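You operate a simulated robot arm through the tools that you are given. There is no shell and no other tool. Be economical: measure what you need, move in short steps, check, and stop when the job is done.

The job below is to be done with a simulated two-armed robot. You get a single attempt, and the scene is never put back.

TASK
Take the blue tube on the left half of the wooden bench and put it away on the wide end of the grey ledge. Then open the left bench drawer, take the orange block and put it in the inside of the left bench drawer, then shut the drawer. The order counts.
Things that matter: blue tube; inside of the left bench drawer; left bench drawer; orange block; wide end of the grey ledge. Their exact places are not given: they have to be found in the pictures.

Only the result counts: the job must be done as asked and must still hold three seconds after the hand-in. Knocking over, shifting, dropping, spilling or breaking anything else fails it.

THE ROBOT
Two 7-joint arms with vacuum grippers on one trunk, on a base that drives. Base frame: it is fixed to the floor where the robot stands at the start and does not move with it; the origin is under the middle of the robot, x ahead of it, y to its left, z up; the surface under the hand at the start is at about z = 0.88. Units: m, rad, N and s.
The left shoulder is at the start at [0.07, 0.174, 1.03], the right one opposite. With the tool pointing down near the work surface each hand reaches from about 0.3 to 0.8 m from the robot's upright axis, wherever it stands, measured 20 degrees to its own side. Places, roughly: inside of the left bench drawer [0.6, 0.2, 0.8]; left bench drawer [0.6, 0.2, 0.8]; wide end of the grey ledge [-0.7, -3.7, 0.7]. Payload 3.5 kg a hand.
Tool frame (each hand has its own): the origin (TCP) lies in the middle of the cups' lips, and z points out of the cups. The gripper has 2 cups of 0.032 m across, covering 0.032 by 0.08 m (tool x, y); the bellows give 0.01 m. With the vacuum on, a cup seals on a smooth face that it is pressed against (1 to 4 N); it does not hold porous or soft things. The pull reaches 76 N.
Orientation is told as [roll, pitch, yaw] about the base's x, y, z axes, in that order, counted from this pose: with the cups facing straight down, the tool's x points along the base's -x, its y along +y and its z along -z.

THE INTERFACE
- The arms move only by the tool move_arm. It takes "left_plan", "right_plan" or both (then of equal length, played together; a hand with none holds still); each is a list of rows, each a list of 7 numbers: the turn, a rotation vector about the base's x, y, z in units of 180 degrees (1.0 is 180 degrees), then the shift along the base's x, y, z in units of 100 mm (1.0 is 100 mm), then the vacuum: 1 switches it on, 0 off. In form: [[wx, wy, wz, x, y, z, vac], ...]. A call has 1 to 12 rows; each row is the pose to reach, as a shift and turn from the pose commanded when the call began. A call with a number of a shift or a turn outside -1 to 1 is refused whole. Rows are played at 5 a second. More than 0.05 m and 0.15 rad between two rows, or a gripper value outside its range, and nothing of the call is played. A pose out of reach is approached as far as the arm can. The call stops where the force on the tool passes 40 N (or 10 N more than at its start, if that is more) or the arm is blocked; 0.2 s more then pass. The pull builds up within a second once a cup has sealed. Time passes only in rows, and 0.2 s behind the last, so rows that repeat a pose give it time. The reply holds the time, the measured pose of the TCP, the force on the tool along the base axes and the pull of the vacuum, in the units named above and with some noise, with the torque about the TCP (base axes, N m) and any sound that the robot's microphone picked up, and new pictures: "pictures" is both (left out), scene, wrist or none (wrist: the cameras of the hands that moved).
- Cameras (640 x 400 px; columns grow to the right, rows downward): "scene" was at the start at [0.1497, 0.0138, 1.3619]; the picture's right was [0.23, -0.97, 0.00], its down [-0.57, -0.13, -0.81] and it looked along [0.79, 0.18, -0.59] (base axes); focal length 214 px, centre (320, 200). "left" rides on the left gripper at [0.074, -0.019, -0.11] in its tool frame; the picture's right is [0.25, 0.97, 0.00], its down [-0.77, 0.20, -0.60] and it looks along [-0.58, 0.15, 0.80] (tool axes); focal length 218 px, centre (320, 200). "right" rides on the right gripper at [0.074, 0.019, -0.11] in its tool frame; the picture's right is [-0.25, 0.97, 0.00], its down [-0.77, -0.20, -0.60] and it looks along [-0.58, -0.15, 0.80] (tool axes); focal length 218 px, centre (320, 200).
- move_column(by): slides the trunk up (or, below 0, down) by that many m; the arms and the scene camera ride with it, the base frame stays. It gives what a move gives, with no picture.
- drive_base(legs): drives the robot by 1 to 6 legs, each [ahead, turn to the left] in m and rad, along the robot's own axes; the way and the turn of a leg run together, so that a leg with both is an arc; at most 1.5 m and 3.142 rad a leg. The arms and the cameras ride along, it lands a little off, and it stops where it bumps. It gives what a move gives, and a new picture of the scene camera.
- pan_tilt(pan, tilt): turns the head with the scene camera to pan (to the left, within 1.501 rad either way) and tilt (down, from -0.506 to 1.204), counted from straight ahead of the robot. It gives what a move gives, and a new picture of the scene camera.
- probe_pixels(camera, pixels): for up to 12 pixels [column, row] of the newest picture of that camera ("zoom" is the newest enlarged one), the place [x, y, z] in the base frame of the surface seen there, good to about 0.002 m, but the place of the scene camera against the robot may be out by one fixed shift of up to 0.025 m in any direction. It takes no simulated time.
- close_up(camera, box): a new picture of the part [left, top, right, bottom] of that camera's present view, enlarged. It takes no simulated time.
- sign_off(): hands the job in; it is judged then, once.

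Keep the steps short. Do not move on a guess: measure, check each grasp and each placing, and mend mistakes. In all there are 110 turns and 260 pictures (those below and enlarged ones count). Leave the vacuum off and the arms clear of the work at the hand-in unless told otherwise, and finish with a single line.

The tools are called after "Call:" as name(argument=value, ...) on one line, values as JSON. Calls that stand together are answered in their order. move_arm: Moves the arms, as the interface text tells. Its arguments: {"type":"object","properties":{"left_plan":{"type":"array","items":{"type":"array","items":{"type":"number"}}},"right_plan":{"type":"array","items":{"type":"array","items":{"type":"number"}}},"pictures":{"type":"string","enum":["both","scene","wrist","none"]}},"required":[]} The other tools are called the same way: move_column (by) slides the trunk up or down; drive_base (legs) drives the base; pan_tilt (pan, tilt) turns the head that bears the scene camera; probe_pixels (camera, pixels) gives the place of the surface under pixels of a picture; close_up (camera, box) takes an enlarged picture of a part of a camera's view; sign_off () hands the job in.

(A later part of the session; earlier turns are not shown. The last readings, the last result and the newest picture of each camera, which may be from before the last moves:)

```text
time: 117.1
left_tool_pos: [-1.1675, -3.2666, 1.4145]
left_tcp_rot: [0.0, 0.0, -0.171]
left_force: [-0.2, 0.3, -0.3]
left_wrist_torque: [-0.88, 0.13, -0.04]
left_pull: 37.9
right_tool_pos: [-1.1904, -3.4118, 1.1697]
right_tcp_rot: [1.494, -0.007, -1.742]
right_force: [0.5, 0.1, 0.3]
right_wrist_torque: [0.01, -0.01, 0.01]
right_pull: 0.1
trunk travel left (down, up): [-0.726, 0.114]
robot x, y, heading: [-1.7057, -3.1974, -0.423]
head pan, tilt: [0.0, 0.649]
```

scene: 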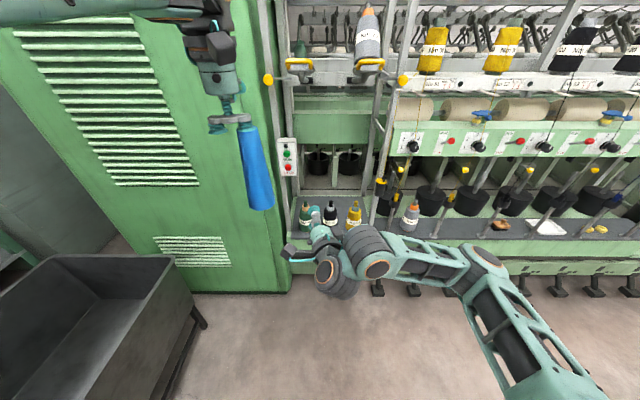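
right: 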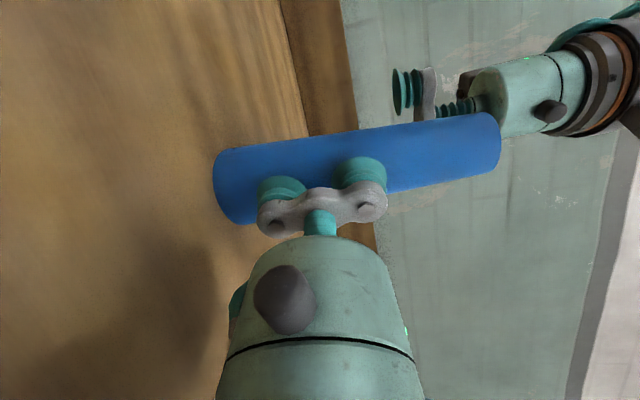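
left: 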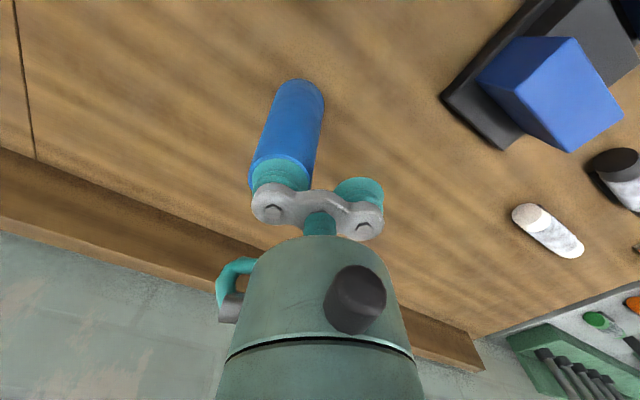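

The right hand blocks the view of the ledge's wide end, so I'll move it aside to the robot's right.

Call:
move_arm(right_plan=[[0, 0, 0, -0.2, -0.42, 0, 0], [0, 0, 0, -0.4, -0.84, 0, 0], [0, 0, 0, -0.45, -1, 0, 0]], pictures="none")

Call:
move_arm(right_plan=[[0, 0, 0, -0.2, -0.42, 0, 0], [0, 0, 0, -0.4, -0.84, 0, 0], [0, 0, 0, -0.45, -1, 0, 0]], pictures="none")

Call:
move_arm(right_plan=[[0, 0, 0, -0.2, -0.42, 0, 0], [0, 0, 0, -0.4, -0.84, 0, 0], [0, 0, 0, -0.45, -1, 0, 0]], pictures="scene")

Call:
close_up(camera="scene", box=[240, 130, 440, 280])

```text
time: 117.9
left_tool_pos: [-1.168, -3.2608, 1.4149]
left_tcp_rot: [-0.006, 0.0, -0.169]
left_force: [-0.1, 0.3, -0.1]
left_wrist_torque: [-0.92, 0.18, -0.02]
left_pull: 37.3
right_tool_pos: [-1.2353, -3.5075, 1.1697]
right_tcp_rot: [1.491, -0.009, -1.742]
right_force: [-1.1, 0.5, -0.7]
right_wrist_torque: [0.03, 0.0, -0.08]
right_pull: 0.1
trunk travel left (down, up): [-0.726, 0.114]
robot x, y, heading: [-1.7013, -3.197, -0.425]
head pan, tilt: [0.0, 0.649]
```

```text
time: 118.7
left_tool_pos: [-1.1695, -3.2744, 1.4153]
left_tcp_rot: [0.007, 0.0, -0.173]
left_force: [-0.6, -0.7, -0.1]
left_wrist_torque: [-0.85, 0.16, 0.02]
left_pull: 37.6
right_tool_pos: [-1.286, -3.6288, 1.1691]
right_tcp_rot: [1.501, 0.035, -1.776]
right_force: [-0.3, -0.6, -0.1]
right_wrist_torque: [0.0, 0.0, 0.03]
right_pull: 0.2
right hand out of reach, approached as far as the arm can: row 1
trunk travel left (down, up): [-0.726, 0.114]
robot x, y, heading: [-1.7033, -3.1944, -0.424]
head pan, tilt: [0.0, 0.649]
```

```text
time: 119.2
left_tool_pos: [-1.1674, -3.2712, 1.4149]
left_tcp_rot: [0.003, 0.001, -0.171]
left_force: [0.2, -1.0, -0.9]
left_wrist_torque: [-0.86, 0.17, 0.0]
left_pull: 38.3
right_tool_pos: [-1.3131, -3.6805, 1.1637]
right_tcp_rot: [1.501, 0.025, -1.794]
right_force: [50.0, -34.3, -11.6]
right_wrist_torque: [0.16, 0.64, -1.3]
right_pull: 0.1
right hand out of reach, approached as far as the arm can: row 2
trunk travel left (down, up): [-0.726, 0.114]
robot x, y, heading: [-1.703, -3.1954, -0.425]
head pan, tilt: [0.0, 0.649]
stopped in row 2 (right hand): the force on the tool passed its limit at 279 N (the readings are from after the stop); the commanded pose is now the measured one
```

scene: 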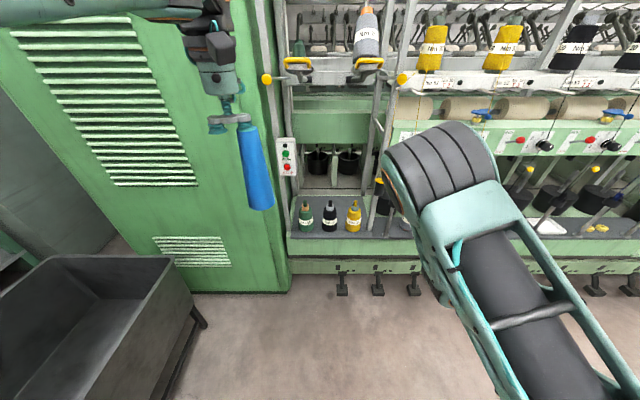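

```text
2.67 times, centred on (340, 205) of scene
```

zoom: 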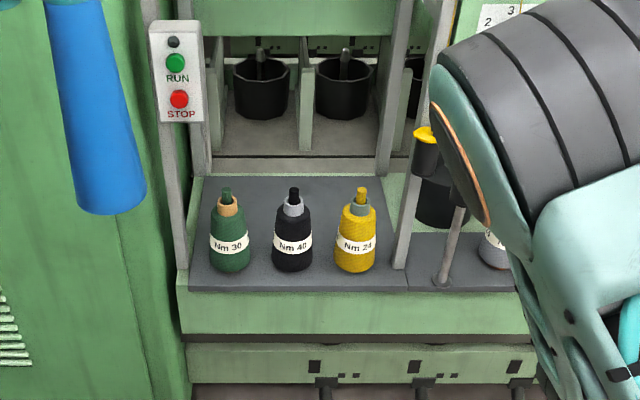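

The right hand met resistance, probably self-contact from the folded elbow. I'll back it off slightly and view its camera.

Call:
move_arm(right_plan=[[0, 0, 0, 0.08, 0.18, 0, 0], [0, 0, 0, 0.15, 0.35, 0.0, 0], [0, 0, 0, 0.15, 0.35, 0.0, 0]])

```text
time: 120.0
left_tool_pos: [-1.168, -3.266, 1.4152]
left_tcp_rot: [0.0, 0.0, -0.17]
left_force: [-0.2, 0.8, -0.4]
left_wrist_torque: [-0.9, 0.15, 0.0]
left_pull: 37.7
right_tool_pos: [-1.3072, -3.6551, 1.1562]
right_tcp_rot: [1.49, 0.048, -1.827]
right_force: [-0.6, 0.2, -0.2]
right_wrist_torque: [-0.01, 0.02, 0.01]
right_pull: 0.1
trunk travel left (down, up): [-0.726, 0.114]
robot x, y, heading: [-1.7061, -3.1915, -0.422]
head pan, tilt: [0.0, 0.649]
```

scene: 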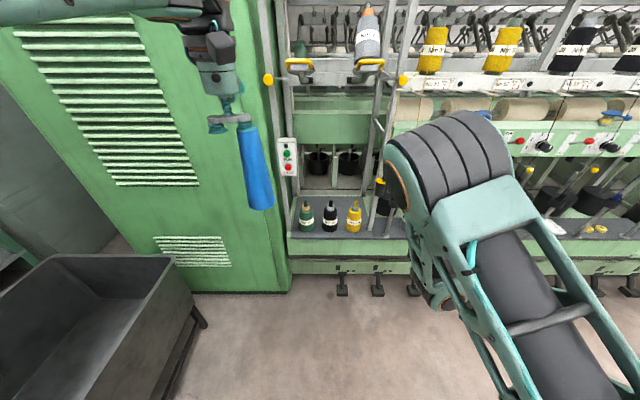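
right: 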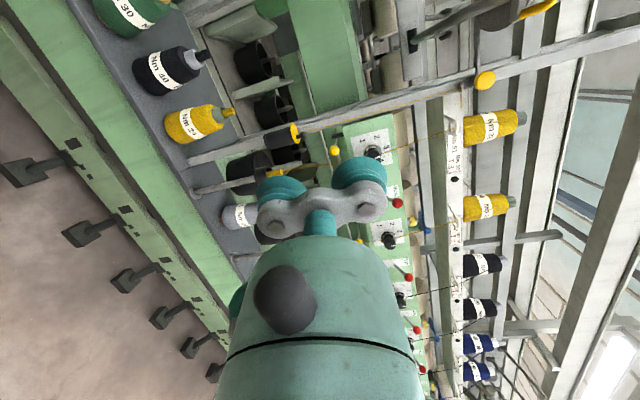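

No contact now. The right tool needs to be out of the way before I approach the machine, so I'll turn it back to pointing down and draw it toward the robot.

Call:
move_arm(right_plan=[[-0.0129, 0.0339, 0.0257, 0, 0, 0.05, 0], [-0.0258, 0.0678, 0.0514, 0, 0, 0.1, 0], [-0.0387, 0.1017, 0.0771, -0.05, 0.02, 0.15, 0], [-0.0516, 0.1356, 0.1028, -0.1, 0.04, 0.2, 0], [-0.0645, 0.1695, 0.1285, -0.2, 0.08, 0.25, 0], [-0.0774, 0.2034, 0.1542, -0.3, 0.12, 0.3, 0], [-0.0903, 0.2373, 0.1799, -0.4, 0.16, 0.35, 0], [-0.1032, 0.2712, 0.2056, -0.5, 0.2, 0.4, 0], [-0.1161, 0.3051, 0.2313, -0.6, 0.25, 0.45, 0], [-0.129, 0.339, 0.257, -0.7, 0.3, 0.5, 0], [-0.1419, 0.3729, 0.2827, -0.8, 0.35, 0.55, 0], [-0.1548, 0.4068, 0.3084, -0.9, 0.4, 0.6, 0]], pictures="none")

Call:
move_arm(right_plan=[[-0.0129, 0.0339, 0.0257, 0, 0, 0, 0], [-0.0258, 0.0678, 0.0514, 0, 0, 0, 0], [-0.0382, 0.102, 0.0766, 0, 0, 0, 0], [-0.0382, 0.102, 0.0766, 0, 0, 0, 0]])

```text
time: 120.5
left_tool_pos: [-1.1692, -3.2674, 1.4158]
left_tcp_rot: [0.001, 0.001, -0.17]
left_force: [0.0, -0.1, -0.4]
left_wrist_torque: [-0.9, 0.13, 0.03]
left_pull: 37.5
right_tool_pos: [-1.3258, -3.6408, 1.1506]
right_tcp_rot: [1.407, -0.016, -1.745]
right_force: [35.7, -19.1, -10.3]
right_wrist_torque: [-0.05, 0.56, -1.22]
right_pull: 0.1
right hand out of reach, approached as far as the arm can: row 1, 2
trunk travel left (down, up): [-0.726, 0.114]
robot x, y, heading: [-1.7027, -3.1954, -0.428]
head pan, tilt: [0.0, 0.649]
stopped in row 2 (right hand): the force on the tool passed its limit at 197 N (the readings are from after the stop); the commanded pose is now the measured one
```

```text
time: 120.7
left_tool_pos: [-1.1675, -3.2668, 1.4161]
left_tcp_rot: [0.001, 0.002, -0.17]
left_force: [0.0, 0.5, -0.2]
left_wrist_torque: [-0.91, 0.18, -0.01]
left_pull: 37.3
right_tool_pos: [-1.324, -3.6387, 1.1501]
right_tcp_rot: [1.402, -0.02, -1.744]
right_force: [14.5, -8.1, -5.7]
right_wrist_torque: [-0.1, 0.05, -0.34]
right_pull: 0.0
right hand out of reach, approached as far as the arm can: row 1
trunk travel left (down, up): [-0.726, 0.114]
robot x, y, heading: [-1.705, -3.1939, -0.429]
head pan, tilt: [0.0, 0.649]
stopped in row 1 (right hand): the force on the tool passed its limit at 106 N (the readings are from after the stop); the commanded pose is now the measured one
```

scene: 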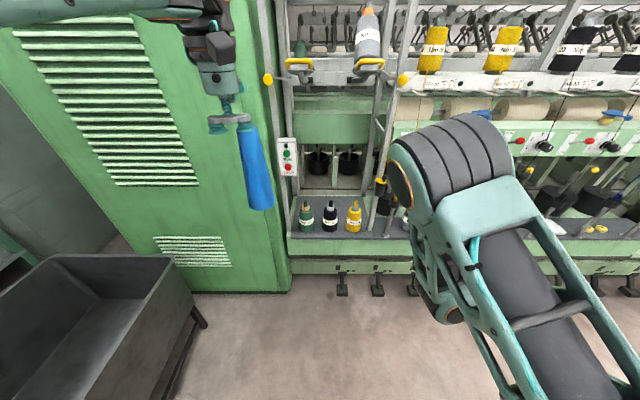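
right: 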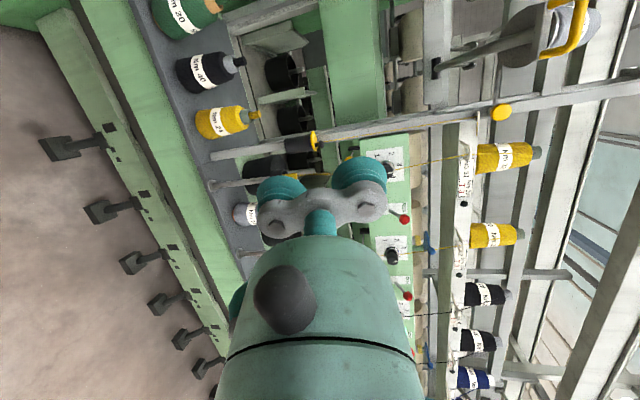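

The gripper is touching its own folded forearm. I'll move the hand forward and up to unfold the arm.

Call:
move_arm(right_plan=[[0, 0, 0, 0.2, 0.1, 0.1, 0], [0, 0, 0, 0.4, 0.2, 0.3, 0], [0, 0, 0, 0.6, 0.3, 0.6, 0], [0, 0, 0, 0.8, 0.3, 0.9, 0], [0, 0, 0, 0.9, 0.3, 1.0, 0]])

```text
time: 121.9
left_tool_pos: [-1.1672, -3.2654, 1.4149]
left_tcp_rot: [0.001, -0.001, -0.17]
left_force: [-0.4, 0.1, -0.1]
left_wrist_torque: [-0.89, 0.16, 0.0]
left_pull: 38.1
right_tool_pos: [-1.3054, -3.5947, 1.1624]
right_tcp_rot: [1.407, -0.023, -1.743]
right_force: [0.7, 0.2, 0.0]
right_wrist_torque: [0.0, 0.0, 0.0]
right_pull: 0.1
right hand out of reach, approached as far as the arm can: row 1, 2, 3, 4, 5
trunk travel left (down, up): [-0.726, 0.114]
robot x, y, heading: [-1.7001, -3.1918, -0.427]
head pan, tilt: [0.0, 0.649]
```

scene: 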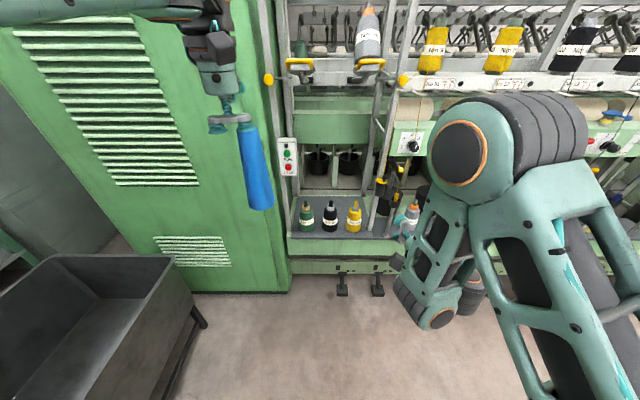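
right: 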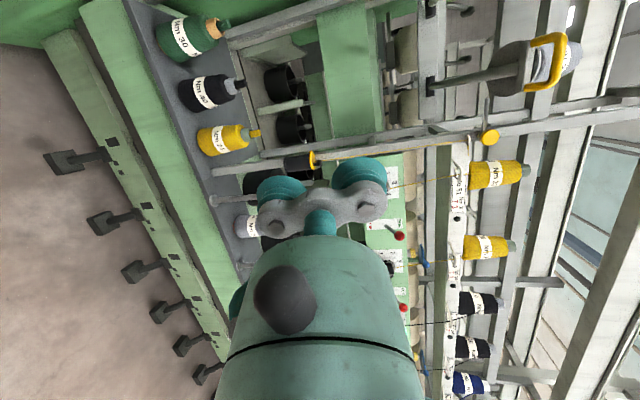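

Call:
move_arm(right_plan=[[0, 0, 0, 0.15, 0.35, 0.0, 0], [0, 0, 0, 0.3, 0.7, 0.0, 0], [0, 0, 0, 0.45, 1.0, 0.0, 0], [0, 0, 0, 0.45, 1.0, 0.0, 0]], pictures="scene")

```text
time: 122.9
left_tool_pos: [-1.1675, -3.2669, 1.4143]
left_tcp_rot: [0.0, 0.001, -0.172]
left_force: [-0.7, 0.5, -0.6]
left_wrist_torque: [-0.9, 0.17, 0.01]
left_pull: 37.4
right_tool_pos: [-1.2603, -3.4962, 1.1602]
right_tcp_rot: [1.4, -0.018, -1.742]
right_force: [0.5, 0.2, -0.3]
right_wrist_torque: [0.02, 0.01, 0.0]
right_pull: 0.1
right hand out of reach, approached as far as the arm can: row 2
trunk travel left (down, up): [-0.726, 0.114]
robot x, y, heading: [-1.7022, -3.1973, -0.433]
head pan, tilt: [0.0, 0.649]
```

scene: 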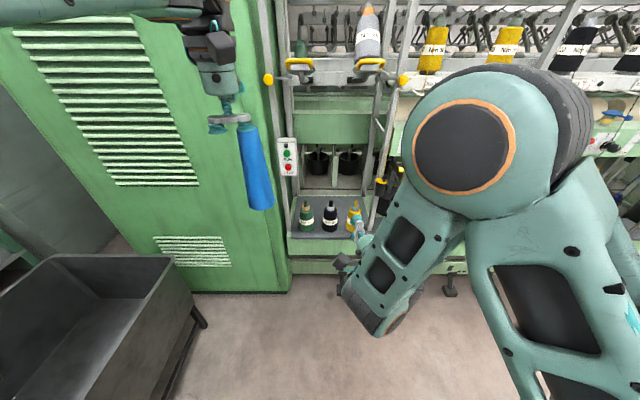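

Good, the elbow is back in a normal posture. Now I'll rotate the right tool down here, rising as it turns.

Call:
move_arm(right_plan=[[-0.0129, 0.0339, 0.0257, 0, 0, 0.1, 0], [-0.0258, 0.0678, 0.0514, 0, 0, 0.2, 0], [-0.0387, 0.1017, 0.0771, 0, 0, 0.3, 0], [-0.0516, 0.1356, 0.1028, 0, 0, 0.4, 0], [-0.0645, 0.1695, 0.1285, 0, 0, 0.5, 0], [-0.0774, 0.2034, 0.1542, 0, 0, 0.6, 0], [-0.0903, 0.2373, 0.1799, 0, 0, 0.7, 0], [-0.1032, 0.2712, 0.2056, 0, 0, 0.8, 0], [-0.1161, 0.3051, 0.2313, 0, 0, 0.9, 0], [-0.129, 0.339, 0.257, 0, 0, 1, 0], [-0.1419, 0.3729, 0.2827, 0, 0, 1, 0], [-0.1548, 0.4068, 0.3084, 0, 0, 1, 0]], pictures="scene")

```text
time: 125.5
left_tool_pos: [-1.1675, -3.2657, 1.4142]
left_tcp_rot: [0.001, 0.003, -0.172]
left_force: [0.0, -0.1, -0.8]
left_wrist_torque: [-0.86, 0.15, 0.03]
left_pull: 37.4
right_tool_pos: [-1.2603, -3.4945, 1.2607]
right_tcp_rot: [0.097, 0.03, -0.608]
right_force: [0.6, -0.1, 0.0]
right_wrist_torque: [0.0, 0.02, 0.02]
right_pull: 0.1
right hand out of reach, approached as far as the arm can: row 1
trunk travel left (down, up): [-0.726, 0.114]
robot x, y, heading: [-1.7021, -3.1933, -0.424]
head pan, tilt: [0.0, 0.649]
```

scene: 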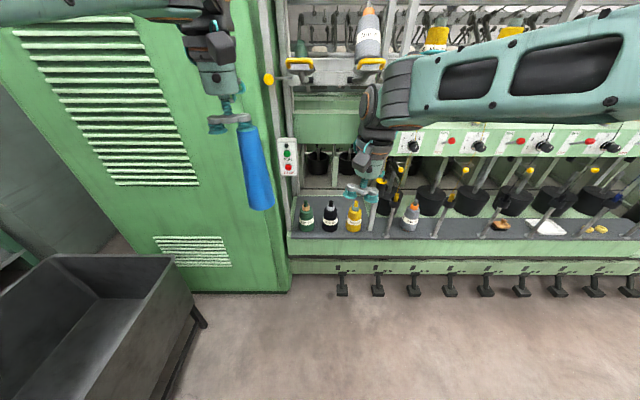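

Now I'll draw the right hand back toward the robot and to its right, squaring its orientation.

Call:
move_arm(right_plan=[[-0.008, 0.006, 0.02, -0.4, -0.2, 0, 0], [-0.017, 0.012, 0.04, -0.8, -0.4, 0.1, 0], [-0.025, 0.0176, 0.057, -1.0, -0.6, 0.2, 0]], pictures="none")

Call:
move_arm(right_plan=[[0, 0, 0, -0.3, -0.3, 0, 0], [0, 0, 0, -0.5, -0.7, 0, 0], [0, 0, 0, -0.5, -0.8, 0, 0]], pictures="scene")

Call:
close_up(camera="scene", box=[240, 130, 440, 280])

```text
time: 126.3
left_tool_pos: [-1.1679, -3.2658, 1.4149]
left_tcp_rot: [0.0, 0.0, -0.169]
left_force: [-1.8, -0.2, -0.1]
left_wrist_torque: [-0.9, 0.12, 0.01]
left_pull: 38.3
right_tool_pos: [-1.3608, -3.5551, 1.2805]
right_tcp_rot: [0.002, 0.038, -0.432]
right_force: [0.5, -0.2, -1.0]
right_wrist_torque: [-0.03, 0.02, 0.0]
right_pull: 0.0
trunk travel left (down, up): [-0.726, 0.114]
robot x, y, heading: [-1.7034, -3.1962, -0.426]
head pan, tilt: [0.0, 0.649]
```

```text
time: 127.1
left_tool_pos: [-1.1664, -3.2643, 1.4154]
left_tcp_rot: [-0.001, 0.003, -0.17]
left_force: [0.2, 0.2, -1.3]
left_wrist_torque: [-0.91, 0.16, -0.01]
left_pull: 38.0
right_tool_pos: [-1.4106, -3.6354, 1.2793]
right_tcp_rot: [0.002, 0.039, -0.431]
right_force: [0.4, -0.1, -0.8]
right_wrist_torque: [0.01, 0.0, 0.04]
right_pull: 0.1
trunk travel left (down, up): [-0.726, 0.114]
robot x, y, heading: [-1.7047, -3.193, -0.43]
head pan, tilt: [0.0, 0.649]
```

scene: 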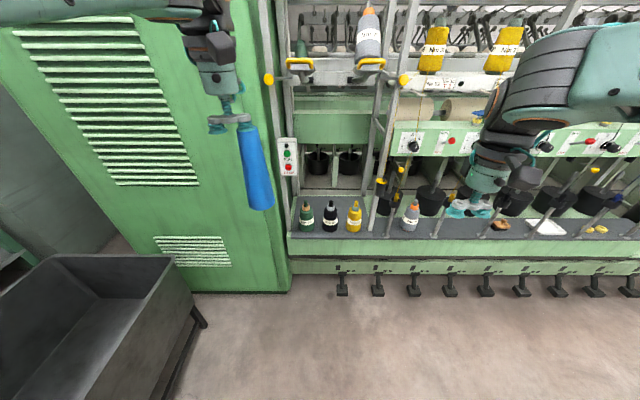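

```text
2.67 times, centred on (340, 205) of scene
```

zoom: 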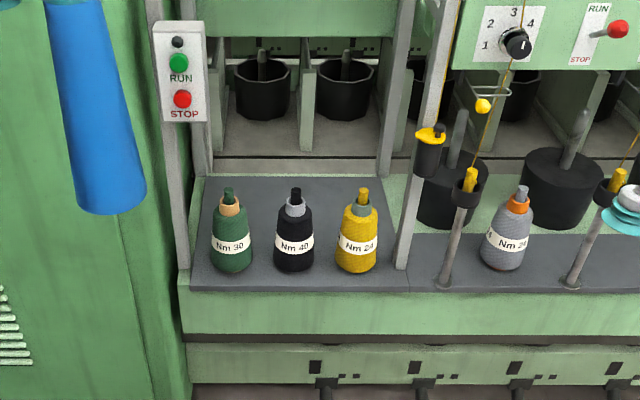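

The wide end has three spools on it. I'll measure its corners and the free room.

Call:
probe_pixels(camera="zoom", pixels=[[195, 285], [400, 285], [207, 182], [375, 182], [232, 262], [293, 262], [357, 262], [292, 195], [263, 230], [325, 230], [388, 250], [325, 265]])

Call:
probe_pixels(camera="zoom", pixels=[[180, 200], [400, 200], [395, 100], [190, 140], [300, 15], [300, 60], [230, 270], [293, 271], [357, 271], [262, 185], [325, 185], [425, 140]])

```text
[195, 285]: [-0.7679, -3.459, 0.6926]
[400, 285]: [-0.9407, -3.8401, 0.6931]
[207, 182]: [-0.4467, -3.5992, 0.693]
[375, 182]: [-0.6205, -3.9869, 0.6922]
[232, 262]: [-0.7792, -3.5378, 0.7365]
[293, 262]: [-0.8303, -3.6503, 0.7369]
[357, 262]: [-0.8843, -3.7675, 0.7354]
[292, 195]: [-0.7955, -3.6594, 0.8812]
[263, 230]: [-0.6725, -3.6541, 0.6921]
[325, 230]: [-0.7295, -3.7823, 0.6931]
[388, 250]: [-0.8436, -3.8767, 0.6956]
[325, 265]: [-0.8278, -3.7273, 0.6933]
```

```text
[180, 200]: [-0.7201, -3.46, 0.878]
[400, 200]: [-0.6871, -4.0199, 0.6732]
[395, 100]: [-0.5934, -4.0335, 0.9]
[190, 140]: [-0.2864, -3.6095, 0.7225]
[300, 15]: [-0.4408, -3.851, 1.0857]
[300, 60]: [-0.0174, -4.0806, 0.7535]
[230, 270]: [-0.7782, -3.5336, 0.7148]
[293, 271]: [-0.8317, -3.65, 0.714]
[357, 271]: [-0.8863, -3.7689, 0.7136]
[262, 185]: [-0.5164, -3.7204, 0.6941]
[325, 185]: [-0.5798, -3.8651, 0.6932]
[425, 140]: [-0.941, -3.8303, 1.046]
```

Call:
probe_pixels(camera="scene", pixels=[[300, 66], [368, 66], [330, 72], [330, 90], [320, 120], [267, 80], [402, 80], [364, 40], [300, 15], [340, 15], [290, 110], [385, 130]])

Call:
close_up(camera="scene", box=[230, 0, 450, 160])

```text
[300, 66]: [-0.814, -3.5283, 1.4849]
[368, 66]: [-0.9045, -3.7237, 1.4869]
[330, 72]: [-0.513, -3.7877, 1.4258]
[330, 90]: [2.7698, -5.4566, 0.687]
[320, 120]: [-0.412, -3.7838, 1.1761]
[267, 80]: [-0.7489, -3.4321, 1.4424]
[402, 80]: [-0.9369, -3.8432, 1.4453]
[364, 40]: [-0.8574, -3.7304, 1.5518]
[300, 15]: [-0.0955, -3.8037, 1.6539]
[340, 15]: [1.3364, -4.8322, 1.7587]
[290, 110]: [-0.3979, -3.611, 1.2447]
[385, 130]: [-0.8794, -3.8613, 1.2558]
```

```text
2.50 times, centred on (340, 80) of scene
```

zoom: 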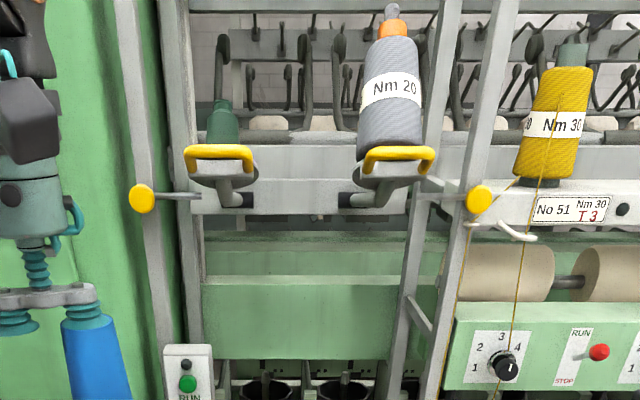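

The plan is to pass the tube over the spools at TCP z≈1.08, below the overhead hooks at z≥1.39, and set it down behind them. I'll check the floor-level parts in front of the machine, then lower the trunk.

Call:
probe_pixels(camera="scene", pixels=[[342, 292], [378, 292], [415, 292], [340, 265], [340, 245], [450, 292], [342, 280]])

Call:
move_column(by=-0.2)

```text
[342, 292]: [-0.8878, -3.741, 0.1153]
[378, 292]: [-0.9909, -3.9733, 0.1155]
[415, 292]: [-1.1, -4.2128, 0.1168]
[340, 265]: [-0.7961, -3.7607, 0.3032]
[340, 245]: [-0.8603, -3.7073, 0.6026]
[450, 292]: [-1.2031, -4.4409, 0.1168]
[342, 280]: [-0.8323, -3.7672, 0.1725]
```

```text
time: 129.3
left_tool_pos: [-1.1686, -3.2664, 1.2148]
left_tcp_rot: [0.002, 0.001, -0.172]
left_force: [0.1, -0.3, 0.2]
left_wrist_torque: [-0.89, 0.15, 0.04]
left_pull: 38.1
right_tool_pos: [-1.4136, -3.6355, 1.0798]
right_tcp_rot: [0.003, 0.04, -0.431]
right_force: [-0.3, -0.4, 0.0]
right_wrist_torque: [0.05, 0.04, 0.02]
right_pull: 0.1
trunk travel left (down, up): [-0.526, 0.314]
robot x, y, heading: [-1.7041, -3.1984, -0.428]
head pan, tilt: [0.0, 0.649]
```

Call:
move_arm(left_plan=[[0, 0, 0, -0.3, 0.13, -0.3, 1], [0, 0, 0, -0.6, 0.27, -0.6, 1], [0, 0, 0, -0.9, 0.41, -0.9, 1], [0, 0, 0, -1.0, 0.46, -1.0, 1]], right_plan=[[0, 0, 0, -0.3, 0.13, 0.3, 0], [0, 0, 0, -0.6, 0.27, 0.6, 0], [0, 0, 0, -0.8, 0.37, 0.9, 0], [0, 0, 0, -0.8, 0.37, 1.0, 0]], pictures="none")

Call:
drive_base(legs=[[0, -0.367], [0.5, 0], [0, 0.37]])

```text
time: 130.3
left_tool_pos: [-1.268, -3.2216, 1.1151]
left_tcp_rot: [0.0, -0.003, -0.17]
left_force: [0.2, -0.1, -0.6]
left_wrist_torque: [-0.87, 0.14, -0.01]
left_pull: 38.4
left hand out of reach, approached as far as the arm can: row 1
right_tool_pos: [-1.4511, -3.5908, 1.1394]
right_tcp_rot: [0.003, 0.037, -0.435]
right_force: [-0.1, -0.8, 0.2]
right_wrist_torque: [0.0, 0.01, 0.0]
right_pull: 0.0
right hand out of reach, approached as far as the arm can: row 2, 3, 4
trunk travel left (down, up): [-0.526, 0.314]
robot x, y, heading: [-1.7036, -3.1973, -0.42]
head pan, tilt: [0.0, 0.649]
```

```text
time: 135.5
left_tool_pos: [-0.9157, -3.5751, 1.1137]
left_tcp_rot: [0.0, 0.0, -0.167]
left_force: [0.2, 0.6, -1.1]
left_wrist_torque: [-0.9, 0.19, 0.01]
left_pull: 37.9
right_tool_pos: [-1.0977, -3.9444, 1.1398]
right_tcp_rot: [0.005, 0.037, -0.428]
right_force: [-1.0, -0.4, 0.8]
right_wrist_torque: [-0.02, 0.0, -0.02]
right_pull: 0.0
trunk travel left (down, up): [-0.526, 0.314]
robot x, y, heading: [-1.3515, -3.5534, -0.426]
head pan, tilt: [0.0, 0.649]
```

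scene: 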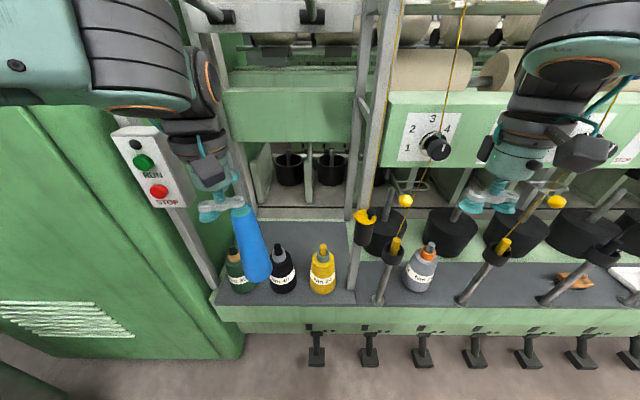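

Positioned. I'll shift sideways to line up between the second and third spools and look through the wrist camera.

Call:
move_arm(left_plan=[[0, 0, 0, -0.15, -0.35, -0.1, 1], [0, 0, 0, -0.3, -0.7, -0.2, 1], [0, 0, 0, -0.35, -0.78, -0.25, 1], [0, 0, 0, -0.35, -0.78, -0.25, 1]])

Call:
close_up(camera="scene", box=[170, 130, 410, 320])

```text
time: 136.5
left_tool_pos: [-0.9529, -3.6536, 1.0895]
left_tcp_rot: [0.0, 0.0, -0.165]
left_force: [-0.3, 0.3, 0.1]
left_wrist_torque: [-0.87, 0.16, 0.0]
left_pull: 37.5
right_tool_pos: [-1.0975, -3.9449, 1.1385]
right_tcp_rot: [0.004, 0.038, -0.427]
right_force: [-0.5, 0.8, 0.2]
right_wrist_torque: [-0.01, -0.01, 0.01]
right_pull: 0.1
trunk travel left (down, up): [-0.526, 0.314]
robot x, y, heading: [-1.3515, -3.5523, -0.421]
head pan, tilt: [0.0, 0.649]
```

scene: 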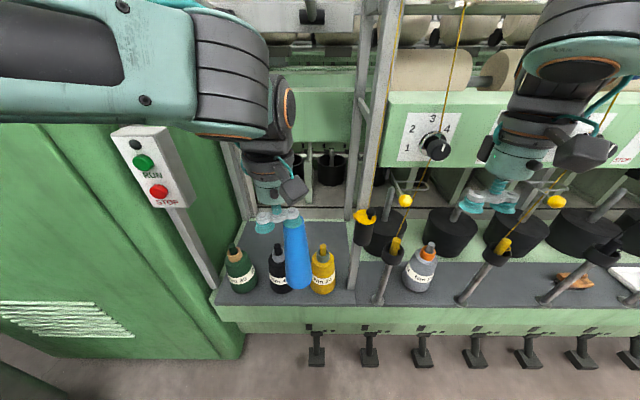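
left: 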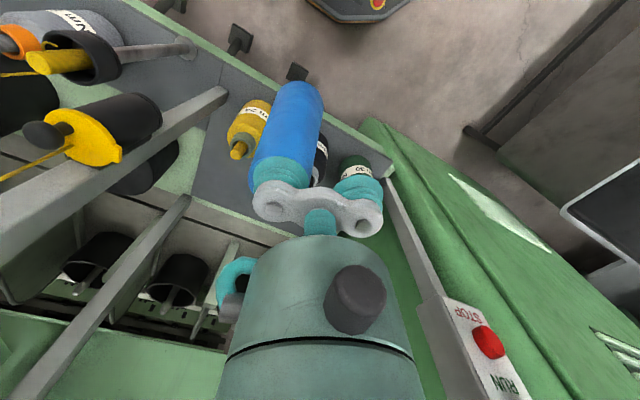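

```text
2.11 times, centred on (290, 225) of scene
```

zoom: 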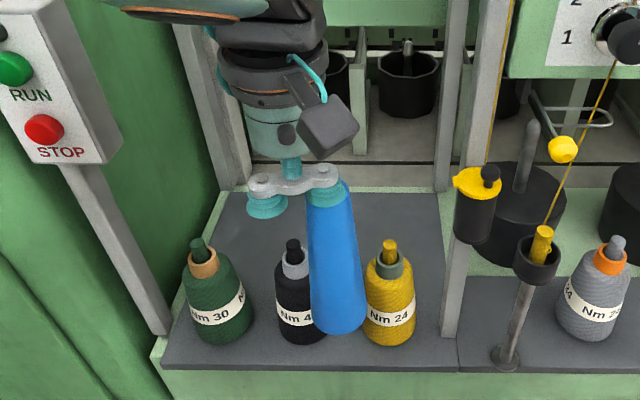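

Call:
probe_pixels(camera="left", pixels=[[240, 148], [255, 112], [320, 150], [316, 175], [350, 165], [225, 110], [215, 160], [270, 225], [300, 90], [290, 130], [200, 190], [340, 120]])

Call:
probe_pixels(camera="scene", pixels=[[322, 250], [297, 285], [297, 230], [278, 250], [330, 235], [260, 235], [310, 225]])

```text
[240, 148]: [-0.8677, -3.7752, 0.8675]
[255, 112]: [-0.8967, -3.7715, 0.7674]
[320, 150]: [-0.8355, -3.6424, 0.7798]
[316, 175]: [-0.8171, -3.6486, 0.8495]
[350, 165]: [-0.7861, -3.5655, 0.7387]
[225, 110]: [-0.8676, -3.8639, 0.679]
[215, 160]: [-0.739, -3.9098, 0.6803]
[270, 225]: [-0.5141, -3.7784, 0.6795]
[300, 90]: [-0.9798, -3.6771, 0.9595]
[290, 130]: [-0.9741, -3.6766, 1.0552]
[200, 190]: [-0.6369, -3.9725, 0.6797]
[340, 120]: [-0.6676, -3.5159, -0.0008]
```

```text
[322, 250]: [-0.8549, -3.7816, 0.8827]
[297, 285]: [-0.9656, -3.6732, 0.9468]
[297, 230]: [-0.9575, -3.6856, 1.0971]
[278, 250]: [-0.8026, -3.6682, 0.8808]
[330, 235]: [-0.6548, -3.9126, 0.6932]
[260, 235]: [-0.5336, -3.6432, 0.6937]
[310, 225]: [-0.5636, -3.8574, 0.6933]
```

Ledge z=0.680; the spool plugs are at (-0.866, -3.776) and (-0.815, -3.650), tops at 0.87. The tube bottom is at about 0.915. I'll advance between them to a free spot behind, target tube position (-0.691, -3.780).

Call:
move_arm(left_plan=[[0, 0, 0, 0.4, -0.16, -0.1, 1], [0, 0, 0, 0.8, -0.31, -0.1, 1], [0, 0, 0, 0.9, -0.345, -0.1, 1]], pictures="none")

Call:
move_arm(left_plan=[[0, 0, 0, 0.4, -0.16, 0, 1], [0, 0, 0, 0.8, -0.31, 0, 1], [0, 0, 0, 0.9, -0.345, 0, 1]], pictures="scene")

```text
time: 137.3
left_tool_pos: [-0.861, -3.6859, 1.0802]
left_tcp_rot: [0.001, 0.001, -0.165]
left_force: [0.0, -0.2, -0.1]
left_wrist_torque: [-0.87, 0.14, 0.03]
left_pull: 37.6
right_tool_pos: [-1.099, -3.9439, 1.1391]
right_tcp_rot: [0.004, 0.037, -0.427]
right_force: [-0.9, 0.5, -0.5]
right_wrist_torque: [0.02, -0.01, 0.0]
right_pull: 0.1
trunk travel left (down, up): [-0.526, 0.314]
robot x, y, heading: [-1.3523, -3.5577, -0.419]
head pan, tilt: [0.0, 0.649]
```

```text
time: 138.1
left_tool_pos: [-0.7718, -3.7213, 1.0812]
left_tcp_rot: [0.0, 0.001, -0.166]
left_force: [0.0, 0.0, -0.5]
left_wrist_torque: [-0.87, 0.14, -0.02]
left_pull: 37.5
right_tool_pos: [-1.0977, -3.9434, 1.1388]
right_tcp_rot: [0.004, 0.038, -0.427]
right_force: [-0.1, 0.3, 0.6]
right_wrist_torque: [0.04, -0.02, 0.01]
right_pull: 0.1
trunk travel left (down, up): [-0.526, 0.314]
robot x, y, heading: [-1.3505, -3.553, -0.42]
head pan, tilt: [0.0, 0.649]
```

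scene: 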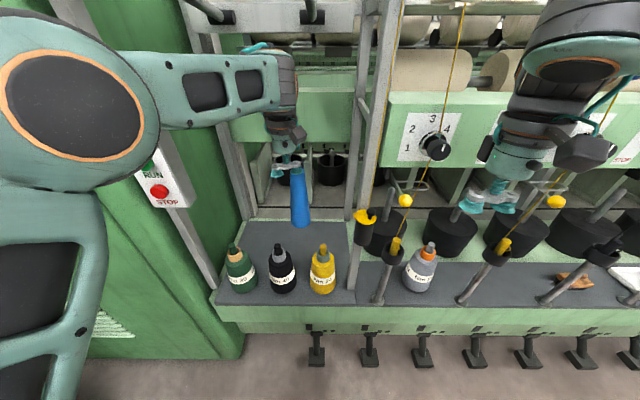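

The tube is past the spools. I'll go the remaining distance, then start lowering.

Call:
move_arm(left_plan=[[0, 0, 0, 0.4, -0.16, 0, 1], [0, 0, 0, 0.8, -0.33, 0, 1], [0, 0, 0, 0.85, -0.35, -0.4, 1], [0, 0, 0, 0.85, -0.35, -0.8, 1], [0, 0, 0, 0.85, -0.35, -1.0, 1], [0, 0, 0, 0.85, -0.35, -1.0, 1]])

Call:
close_up(camera="scene", box=[210, 130, 400, 310])

```text
time: 139.5
left_tool_pos: [-0.6857, -3.7561, 0.9797]
left_tcp_rot: [0.0, 0.001, -0.166]
left_force: [0.9, -0.6, -1.0]
left_wrist_torque: [-0.93, 0.16, 0.01]
left_pull: 37.9
right_tool_pos: [-1.0991, -3.946, 1.139]
right_tcp_rot: [0.004, 0.039, -0.428]
right_force: [-0.2, -0.6, 0.2]
right_wrist_torque: [0.03, 0.0, 0.0]
right_pull: 0.1
trunk travel left (down, up): [-0.526, 0.314]
robot x, y, heading: [-1.3507, -3.5522, -0.421]
head pan, tilt: [0.0, 0.649]
```

scene: 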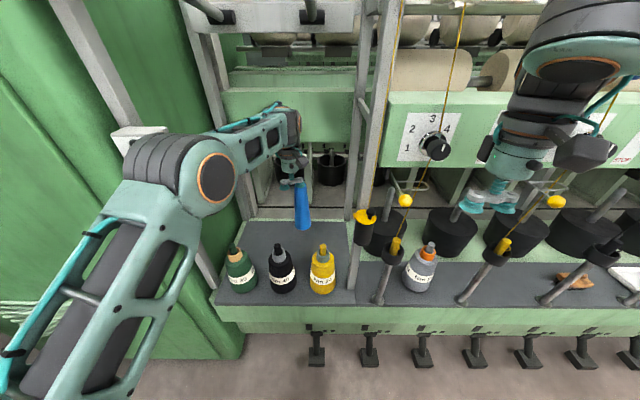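
left: 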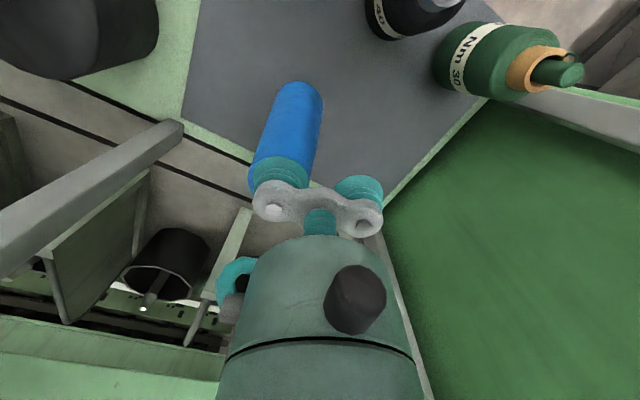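

```text
2.22 times, centred on (305, 220) of scene
```

zoom: 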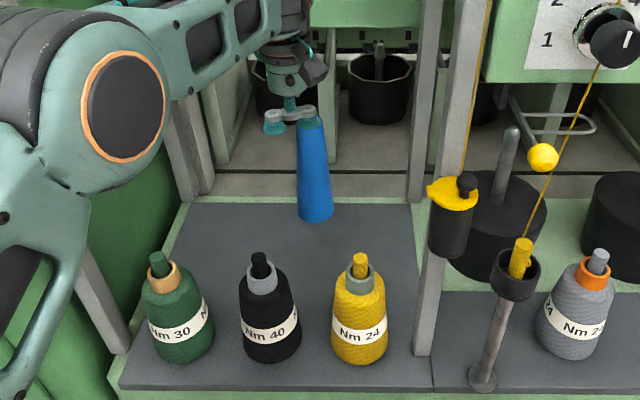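

Call:
move_arm(left_plan=[[0, 0, 0, 0, 0, -0.4, 1], [0, 0, 0, 0, 0, -0.8, 1], [0, 0, 0, 0, 0, -1.0, 1], [0, 0, 0, 0, 0, -1.0, 1]], pictures="none")

Call:
move_arm(left_plan=[[0, 0, 0, 0, 0, -0.1, 1], [0, 0, 0, 0, 0, -0.15, 1], [0, 0, 0, 0, 0, -0.15, 1]])

Call:
close_up(camera="scene", box=[210, 130, 400, 310])

```text
time: 140.5
left_tool_pos: [-0.6868, -3.7581, 0.8781]
left_tcp_rot: [0.002, 0.0, -0.167]
left_force: [-0.7, 0.8, -0.6]
left_wrist_torque: [-0.89, 0.17, 0.0]
left_pull: 37.6
right_tool_pos: [-1.0977, -3.9446, 1.139]
right_tcp_rot: [0.003, 0.038, -0.427]
right_force: [0.0, -0.8, -0.2]
right_wrist_torque: [0.0, 0.0, -0.01]
right_pull: 0.1
trunk travel left (down, up): [-0.526, 0.314]
robot x, y, heading: [-1.3535, -3.5488, -0.418]
head pan, tilt: [0.0, 0.649]
```

```text
time: 141.3
left_tool_pos: [-0.6853, -3.7562, 0.8637]
left_tcp_rot: [0.002, -0.001, -0.165]
left_force: [-0.2, 0.5, 0.2]
left_wrist_torque: [-0.91, 0.15, 0.01]
left_pull: 37.6
right_tool_pos: [-1.0986, -3.9447, 1.1386]
right_tcp_rot: [0.003, 0.038, -0.429]
right_force: [0.1, 0.2, -0.2]
right_wrist_torque: [-0.01, -0.01, -0.01]
right_pull: 0.1
trunk travel left (down, up): [-0.526, 0.314]
robot x, y, heading: [-1.3496, -3.5527, -0.42]
head pan, tilt: [0.0, 0.649]
```

scene: 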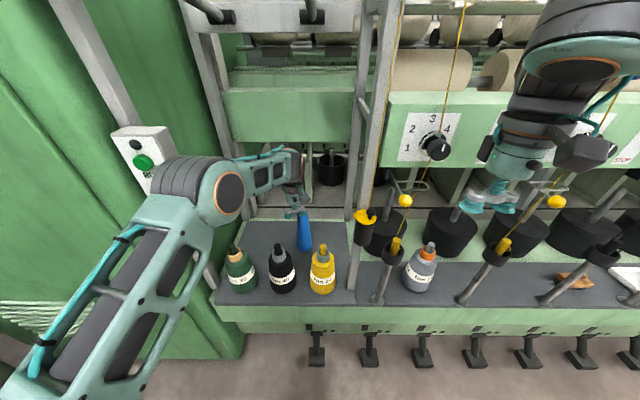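
left: 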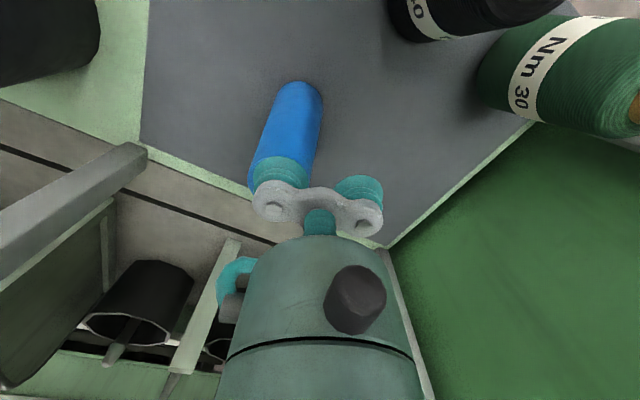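

```text
2.22 times, centred on (305, 220) of scene
```

zoom: 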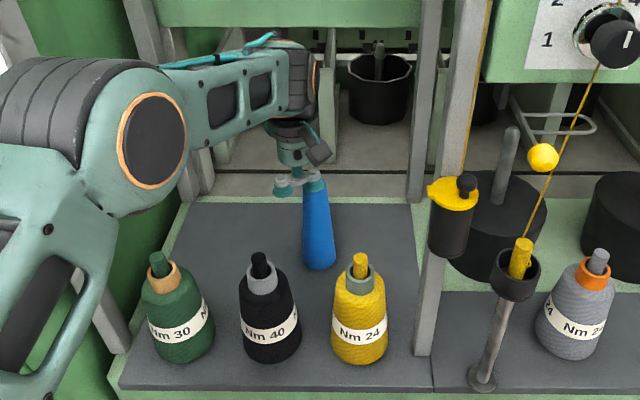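

Call:
move_arm(left_plan=[[0, 0, 0, 0, 0, -0.05, 1], [0, 0, 0, 0, 0, -0.08, 1], [0, 0, 0, 0, 0, -0.11, 1], [0, 0, 0, 0, 0, -0.13, 1], [0, 0, 0, 0, 0, -0.13, 1]], pictures="none")

```text
time: 142.5
left_tool_pos: [-0.686, -3.7564, 0.851]
left_tcp_rot: [0.002, -0.001, -0.166]
left_force: [0.0, 0.1, -0.7]
left_wrist_torque: [-0.9, 0.2, 0.02]
left_pull: 37.7
right_tool_pos: [-1.0987, -3.9448, 1.1395]
right_tcp_rot: [0.003, 0.039, -0.428]
right_force: [-1.2, -0.8, -0.2]
right_wrist_torque: [0.01, -0.03, -0.02]
right_pull: 0.0
trunk travel left (down, up): [-0.526, 0.314]
robot x, y, heading: [-1.3516, -3.5538, -0.418]
head pan, tilt: [0.0, 0.649]
```

Call:
move_arm(left_plan=[[0, 0, 0, 0, 0, -0.02, 1], [0, 0, 0, 0, 0, -0.04, 1], [0, 0, 0, 0, 0, -0.05, 1], [0, 0, 0, 0, 0, -0.05, 1]], pictures="wrist")

Call:
close_up(camera="scene", box=[270, 180, 350, 260])

```text
time: 143.5
left_tool_pos: [-0.6858, -3.7559, 0.8495]
left_tcp_rot: [0.0, -0.004, -0.165]
left_force: [2.7, -1.4, 18.1]
left_wrist_torque: [-1.22, 0.16, 0.05]
left_pull: 37.9
right_tool_pos: [-1.0989, -3.9437, 1.1396]
right_tcp_rot: [0.004, 0.038, -0.428]
right_force: [0.6, 0.1, -0.6]
right_wrist_torque: [0.0, -0.02, 0.0]
right_pull: 0.3
trunk travel left (down, up): [-0.526, 0.314]
robot x, y, heading: [-1.3524, -3.5499, -0.417]
head pan, tilt: [0.0, 0.649]
```

left: 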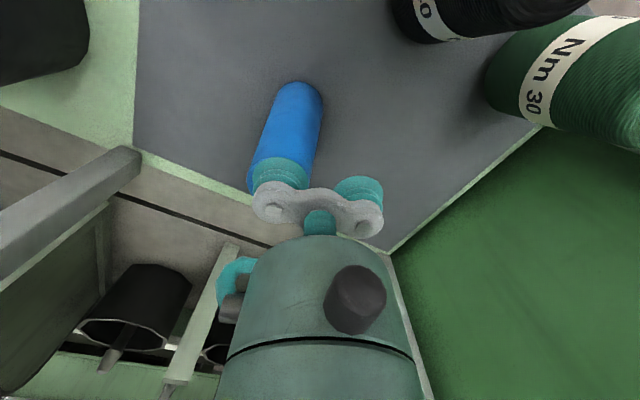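

```text
5.00 times, centred on (310, 220) of scene
```

zoom: 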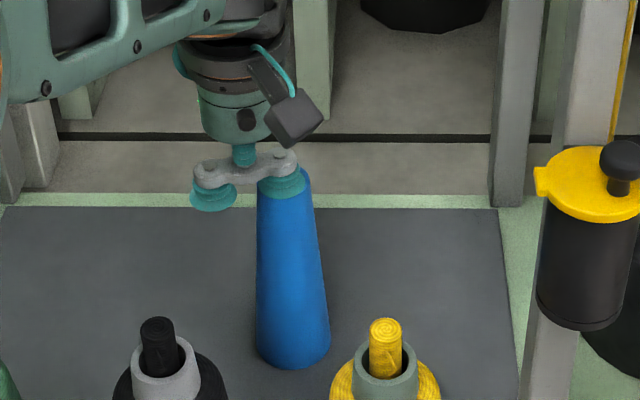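

Landed. I'll ease 1 mm, switch the vacuum off, wait, then lift straight up.

Call:
move_arm(left_plan=[[0, 0, 0, 0, 0, 0.01, 1], [0, 0, 0, 0, 0, 0.01, 0], [0, 0, 0, 0, 0, 0.01, 0], [0, 0, 0, 0, 0, 0.01, 0], [0, 0, 0, 0, 0, 0.03, 0], [0, 0, 0, 0, 0, 0.06, 0], [0, 0, 0, 0, 0, 0.1, 0], [0, 0, 0, 0, 0, 0.2, 0], [0, 0, 0, 0, 0, 0.4, 0], [0, 0, 0, 0, 0, 0.4, 0]])

Call:
close_up(camera="scene", box=[270, 180, 350, 260])

```text
time: 145.7
left_tool_pos: [-0.6862, -3.7562, 0.8873]
left_tcp_rot: [0.001, 0.001, -0.166]
left_force: [0.4, -0.9, 0.9]
left_wrist_torque: [0.02, -0.04, 0.02]
left_pull: 0.1
right_tool_pos: [-1.0969, -3.9446, 1.1389]
right_tcp_rot: [0.003, 0.039, -0.426]
right_force: [-0.5, 0.9, 0.9]
right_wrist_torque: [0.0, -0.02, -0.03]
right_pull: 0.1
trunk travel left (down, up): [-0.526, 0.314]
robot x, y, heading: [-1.3515, -3.5486, -0.422]
head pan, tilt: [0.0, 0.649]
```

scene: 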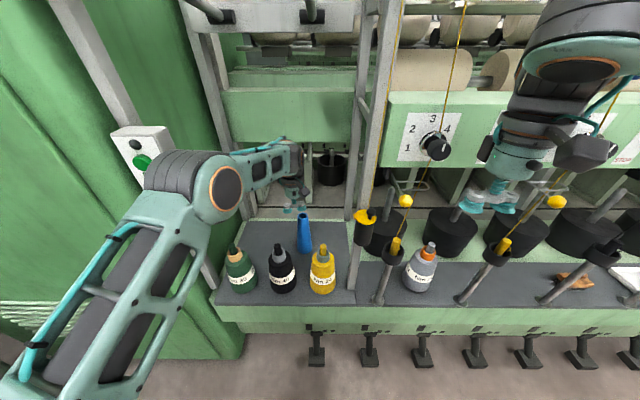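
left: 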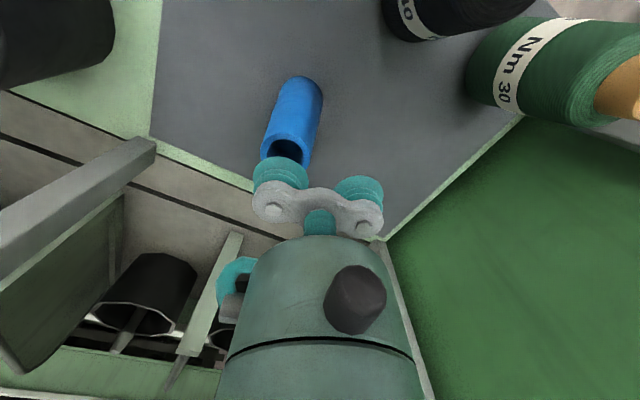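

```text
5.00 times, centred on (310, 220) of scene
```

zoom: 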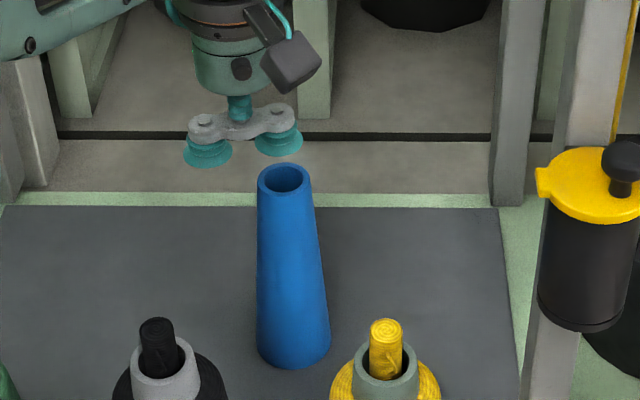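

The tube stands upright on the wide end of the ledge. Now I'll raise the left hand and withdraw it over the spools.

Call:
move_arm(left_plan=[[0, 0, 0, 0, 0, 0.4, 0], [0, 0, 0, 0, 0, 0.8, 0], [0, 0, 0, 0, 0, 1, 0], [0, 0, 0, -0.4, 0.17, 1, 0], [0, 0, 0, -0.8, 0.34, 1, 0], [0, 0, 0, -1.0, 0.42, 1, 0]], pictures="none")

Call:
move_arm(left_plan=[[0, 0, 0, -0.4, 0.17, 0.3, 0], [0, 0, 0, -0.8, 0.34, 0.6, 0], [0, 0, 0, -1.0, 0.42, 0.8, 0]], pictures="none")

Call:
drive_base(legs=[[-0.5, 0]])

```text
time: 147.1
left_tool_pos: [-0.7872, -3.7149, 0.9856]
left_tcp_rot: [0.001, 0.001, -0.165]
left_force: [0.2, 0.2, -0.3]
left_wrist_torque: [0.01, -0.01, 0.01]
left_pull: 0.1
right_tool_pos: [-1.0985, -3.944, 1.1387]
right_tcp_rot: [0.003, 0.038, -0.427]
right_force: [0.3, 0.4, 0.0]
right_wrist_torque: [0.01, 0.0, 0.01]
right_pull: 0.0
trunk travel left (down, up): [-0.526, 0.314]
robot x, y, heading: [-1.3532, -3.551, -0.415]
head pan, tilt: [0.0, 0.649]
```

```text
refused: row 1 steps farther than a row can; nothing moved
```

```text
time: 150.0
left_tool_pos: [-1.2379, -3.5128, 0.9872]
left_tcp_rot: [0.0, 0.0, -0.167]
left_force: [-0.6, -0.3, -0.2]
left_wrist_torque: [0.0, 0.0, 0.0]
left_pull: 0.1
right_tool_pos: [-1.5513, -3.7433, 1.1394]
right_tcp_rot: [0.004, 0.038, -0.431]
right_force: [-0.2, -0.5, 1.3]
right_wrist_torque: [0.01, -0.04, 0.0]
right_pull: 0.1
trunk travel left (down, up): [-0.526, 0.314]
robot x, y, heading: [-1.8053, -3.3484, -0.426]
head pan, tilt: [0.0, 0.649]
```

scene: 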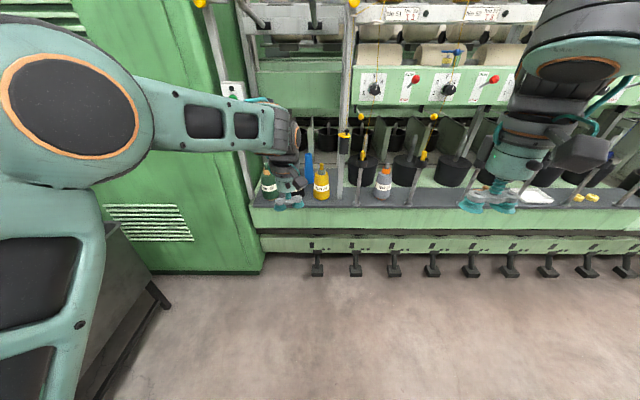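

Tube placed. Now I'll go back to the bench: back away, turn along the aisle and look.

Call:
close_up(camera="scene", box=[240, 120, 420, 230])

Call:
drive_base(legs=[[-0.75, 0], [0, 1.74]])

```text
3.56 times, centred on (330, 175) of scene
```

zoom: 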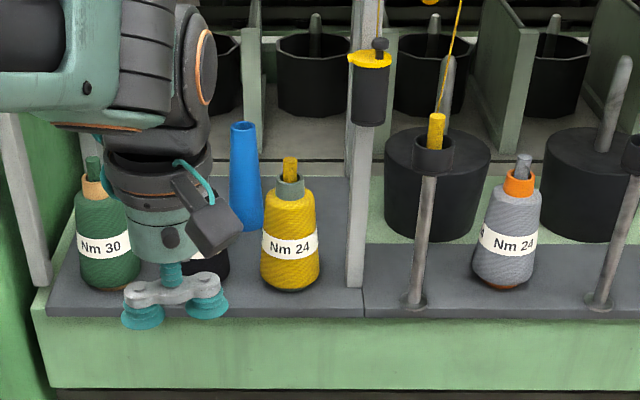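

```text
time: 158.3
left_tool_pos: [-2.4253, -2.4543, 0.9874]
left_tcp_rot: [0.0, 0.0, 1.577]
left_force: [0.7, -0.6, -0.6]
left_wrist_torque: [-0.01, 0.02, 0.02]
left_pull: 0.0
right_tool_pos: [-2.1459, -2.7231, 1.1408]
right_tcp_rot: [0.004, 0.038, 1.314]
right_force: [-0.5, -0.4, -0.7]
right_wrist_torque: [-0.05, 0.03, -0.04]
right_pull: 0.0
trunk travel left (down, up): [-0.526, 0.314]
robot x, y, heading: [-2.4885, -3.0429, 1.322]
head pan, tilt: [0.0, 0.649]
```

scene: 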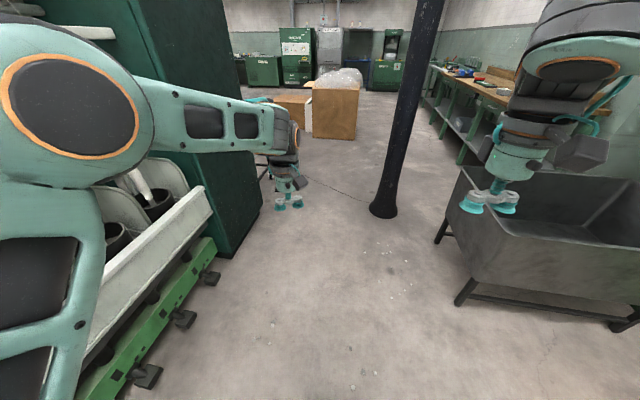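

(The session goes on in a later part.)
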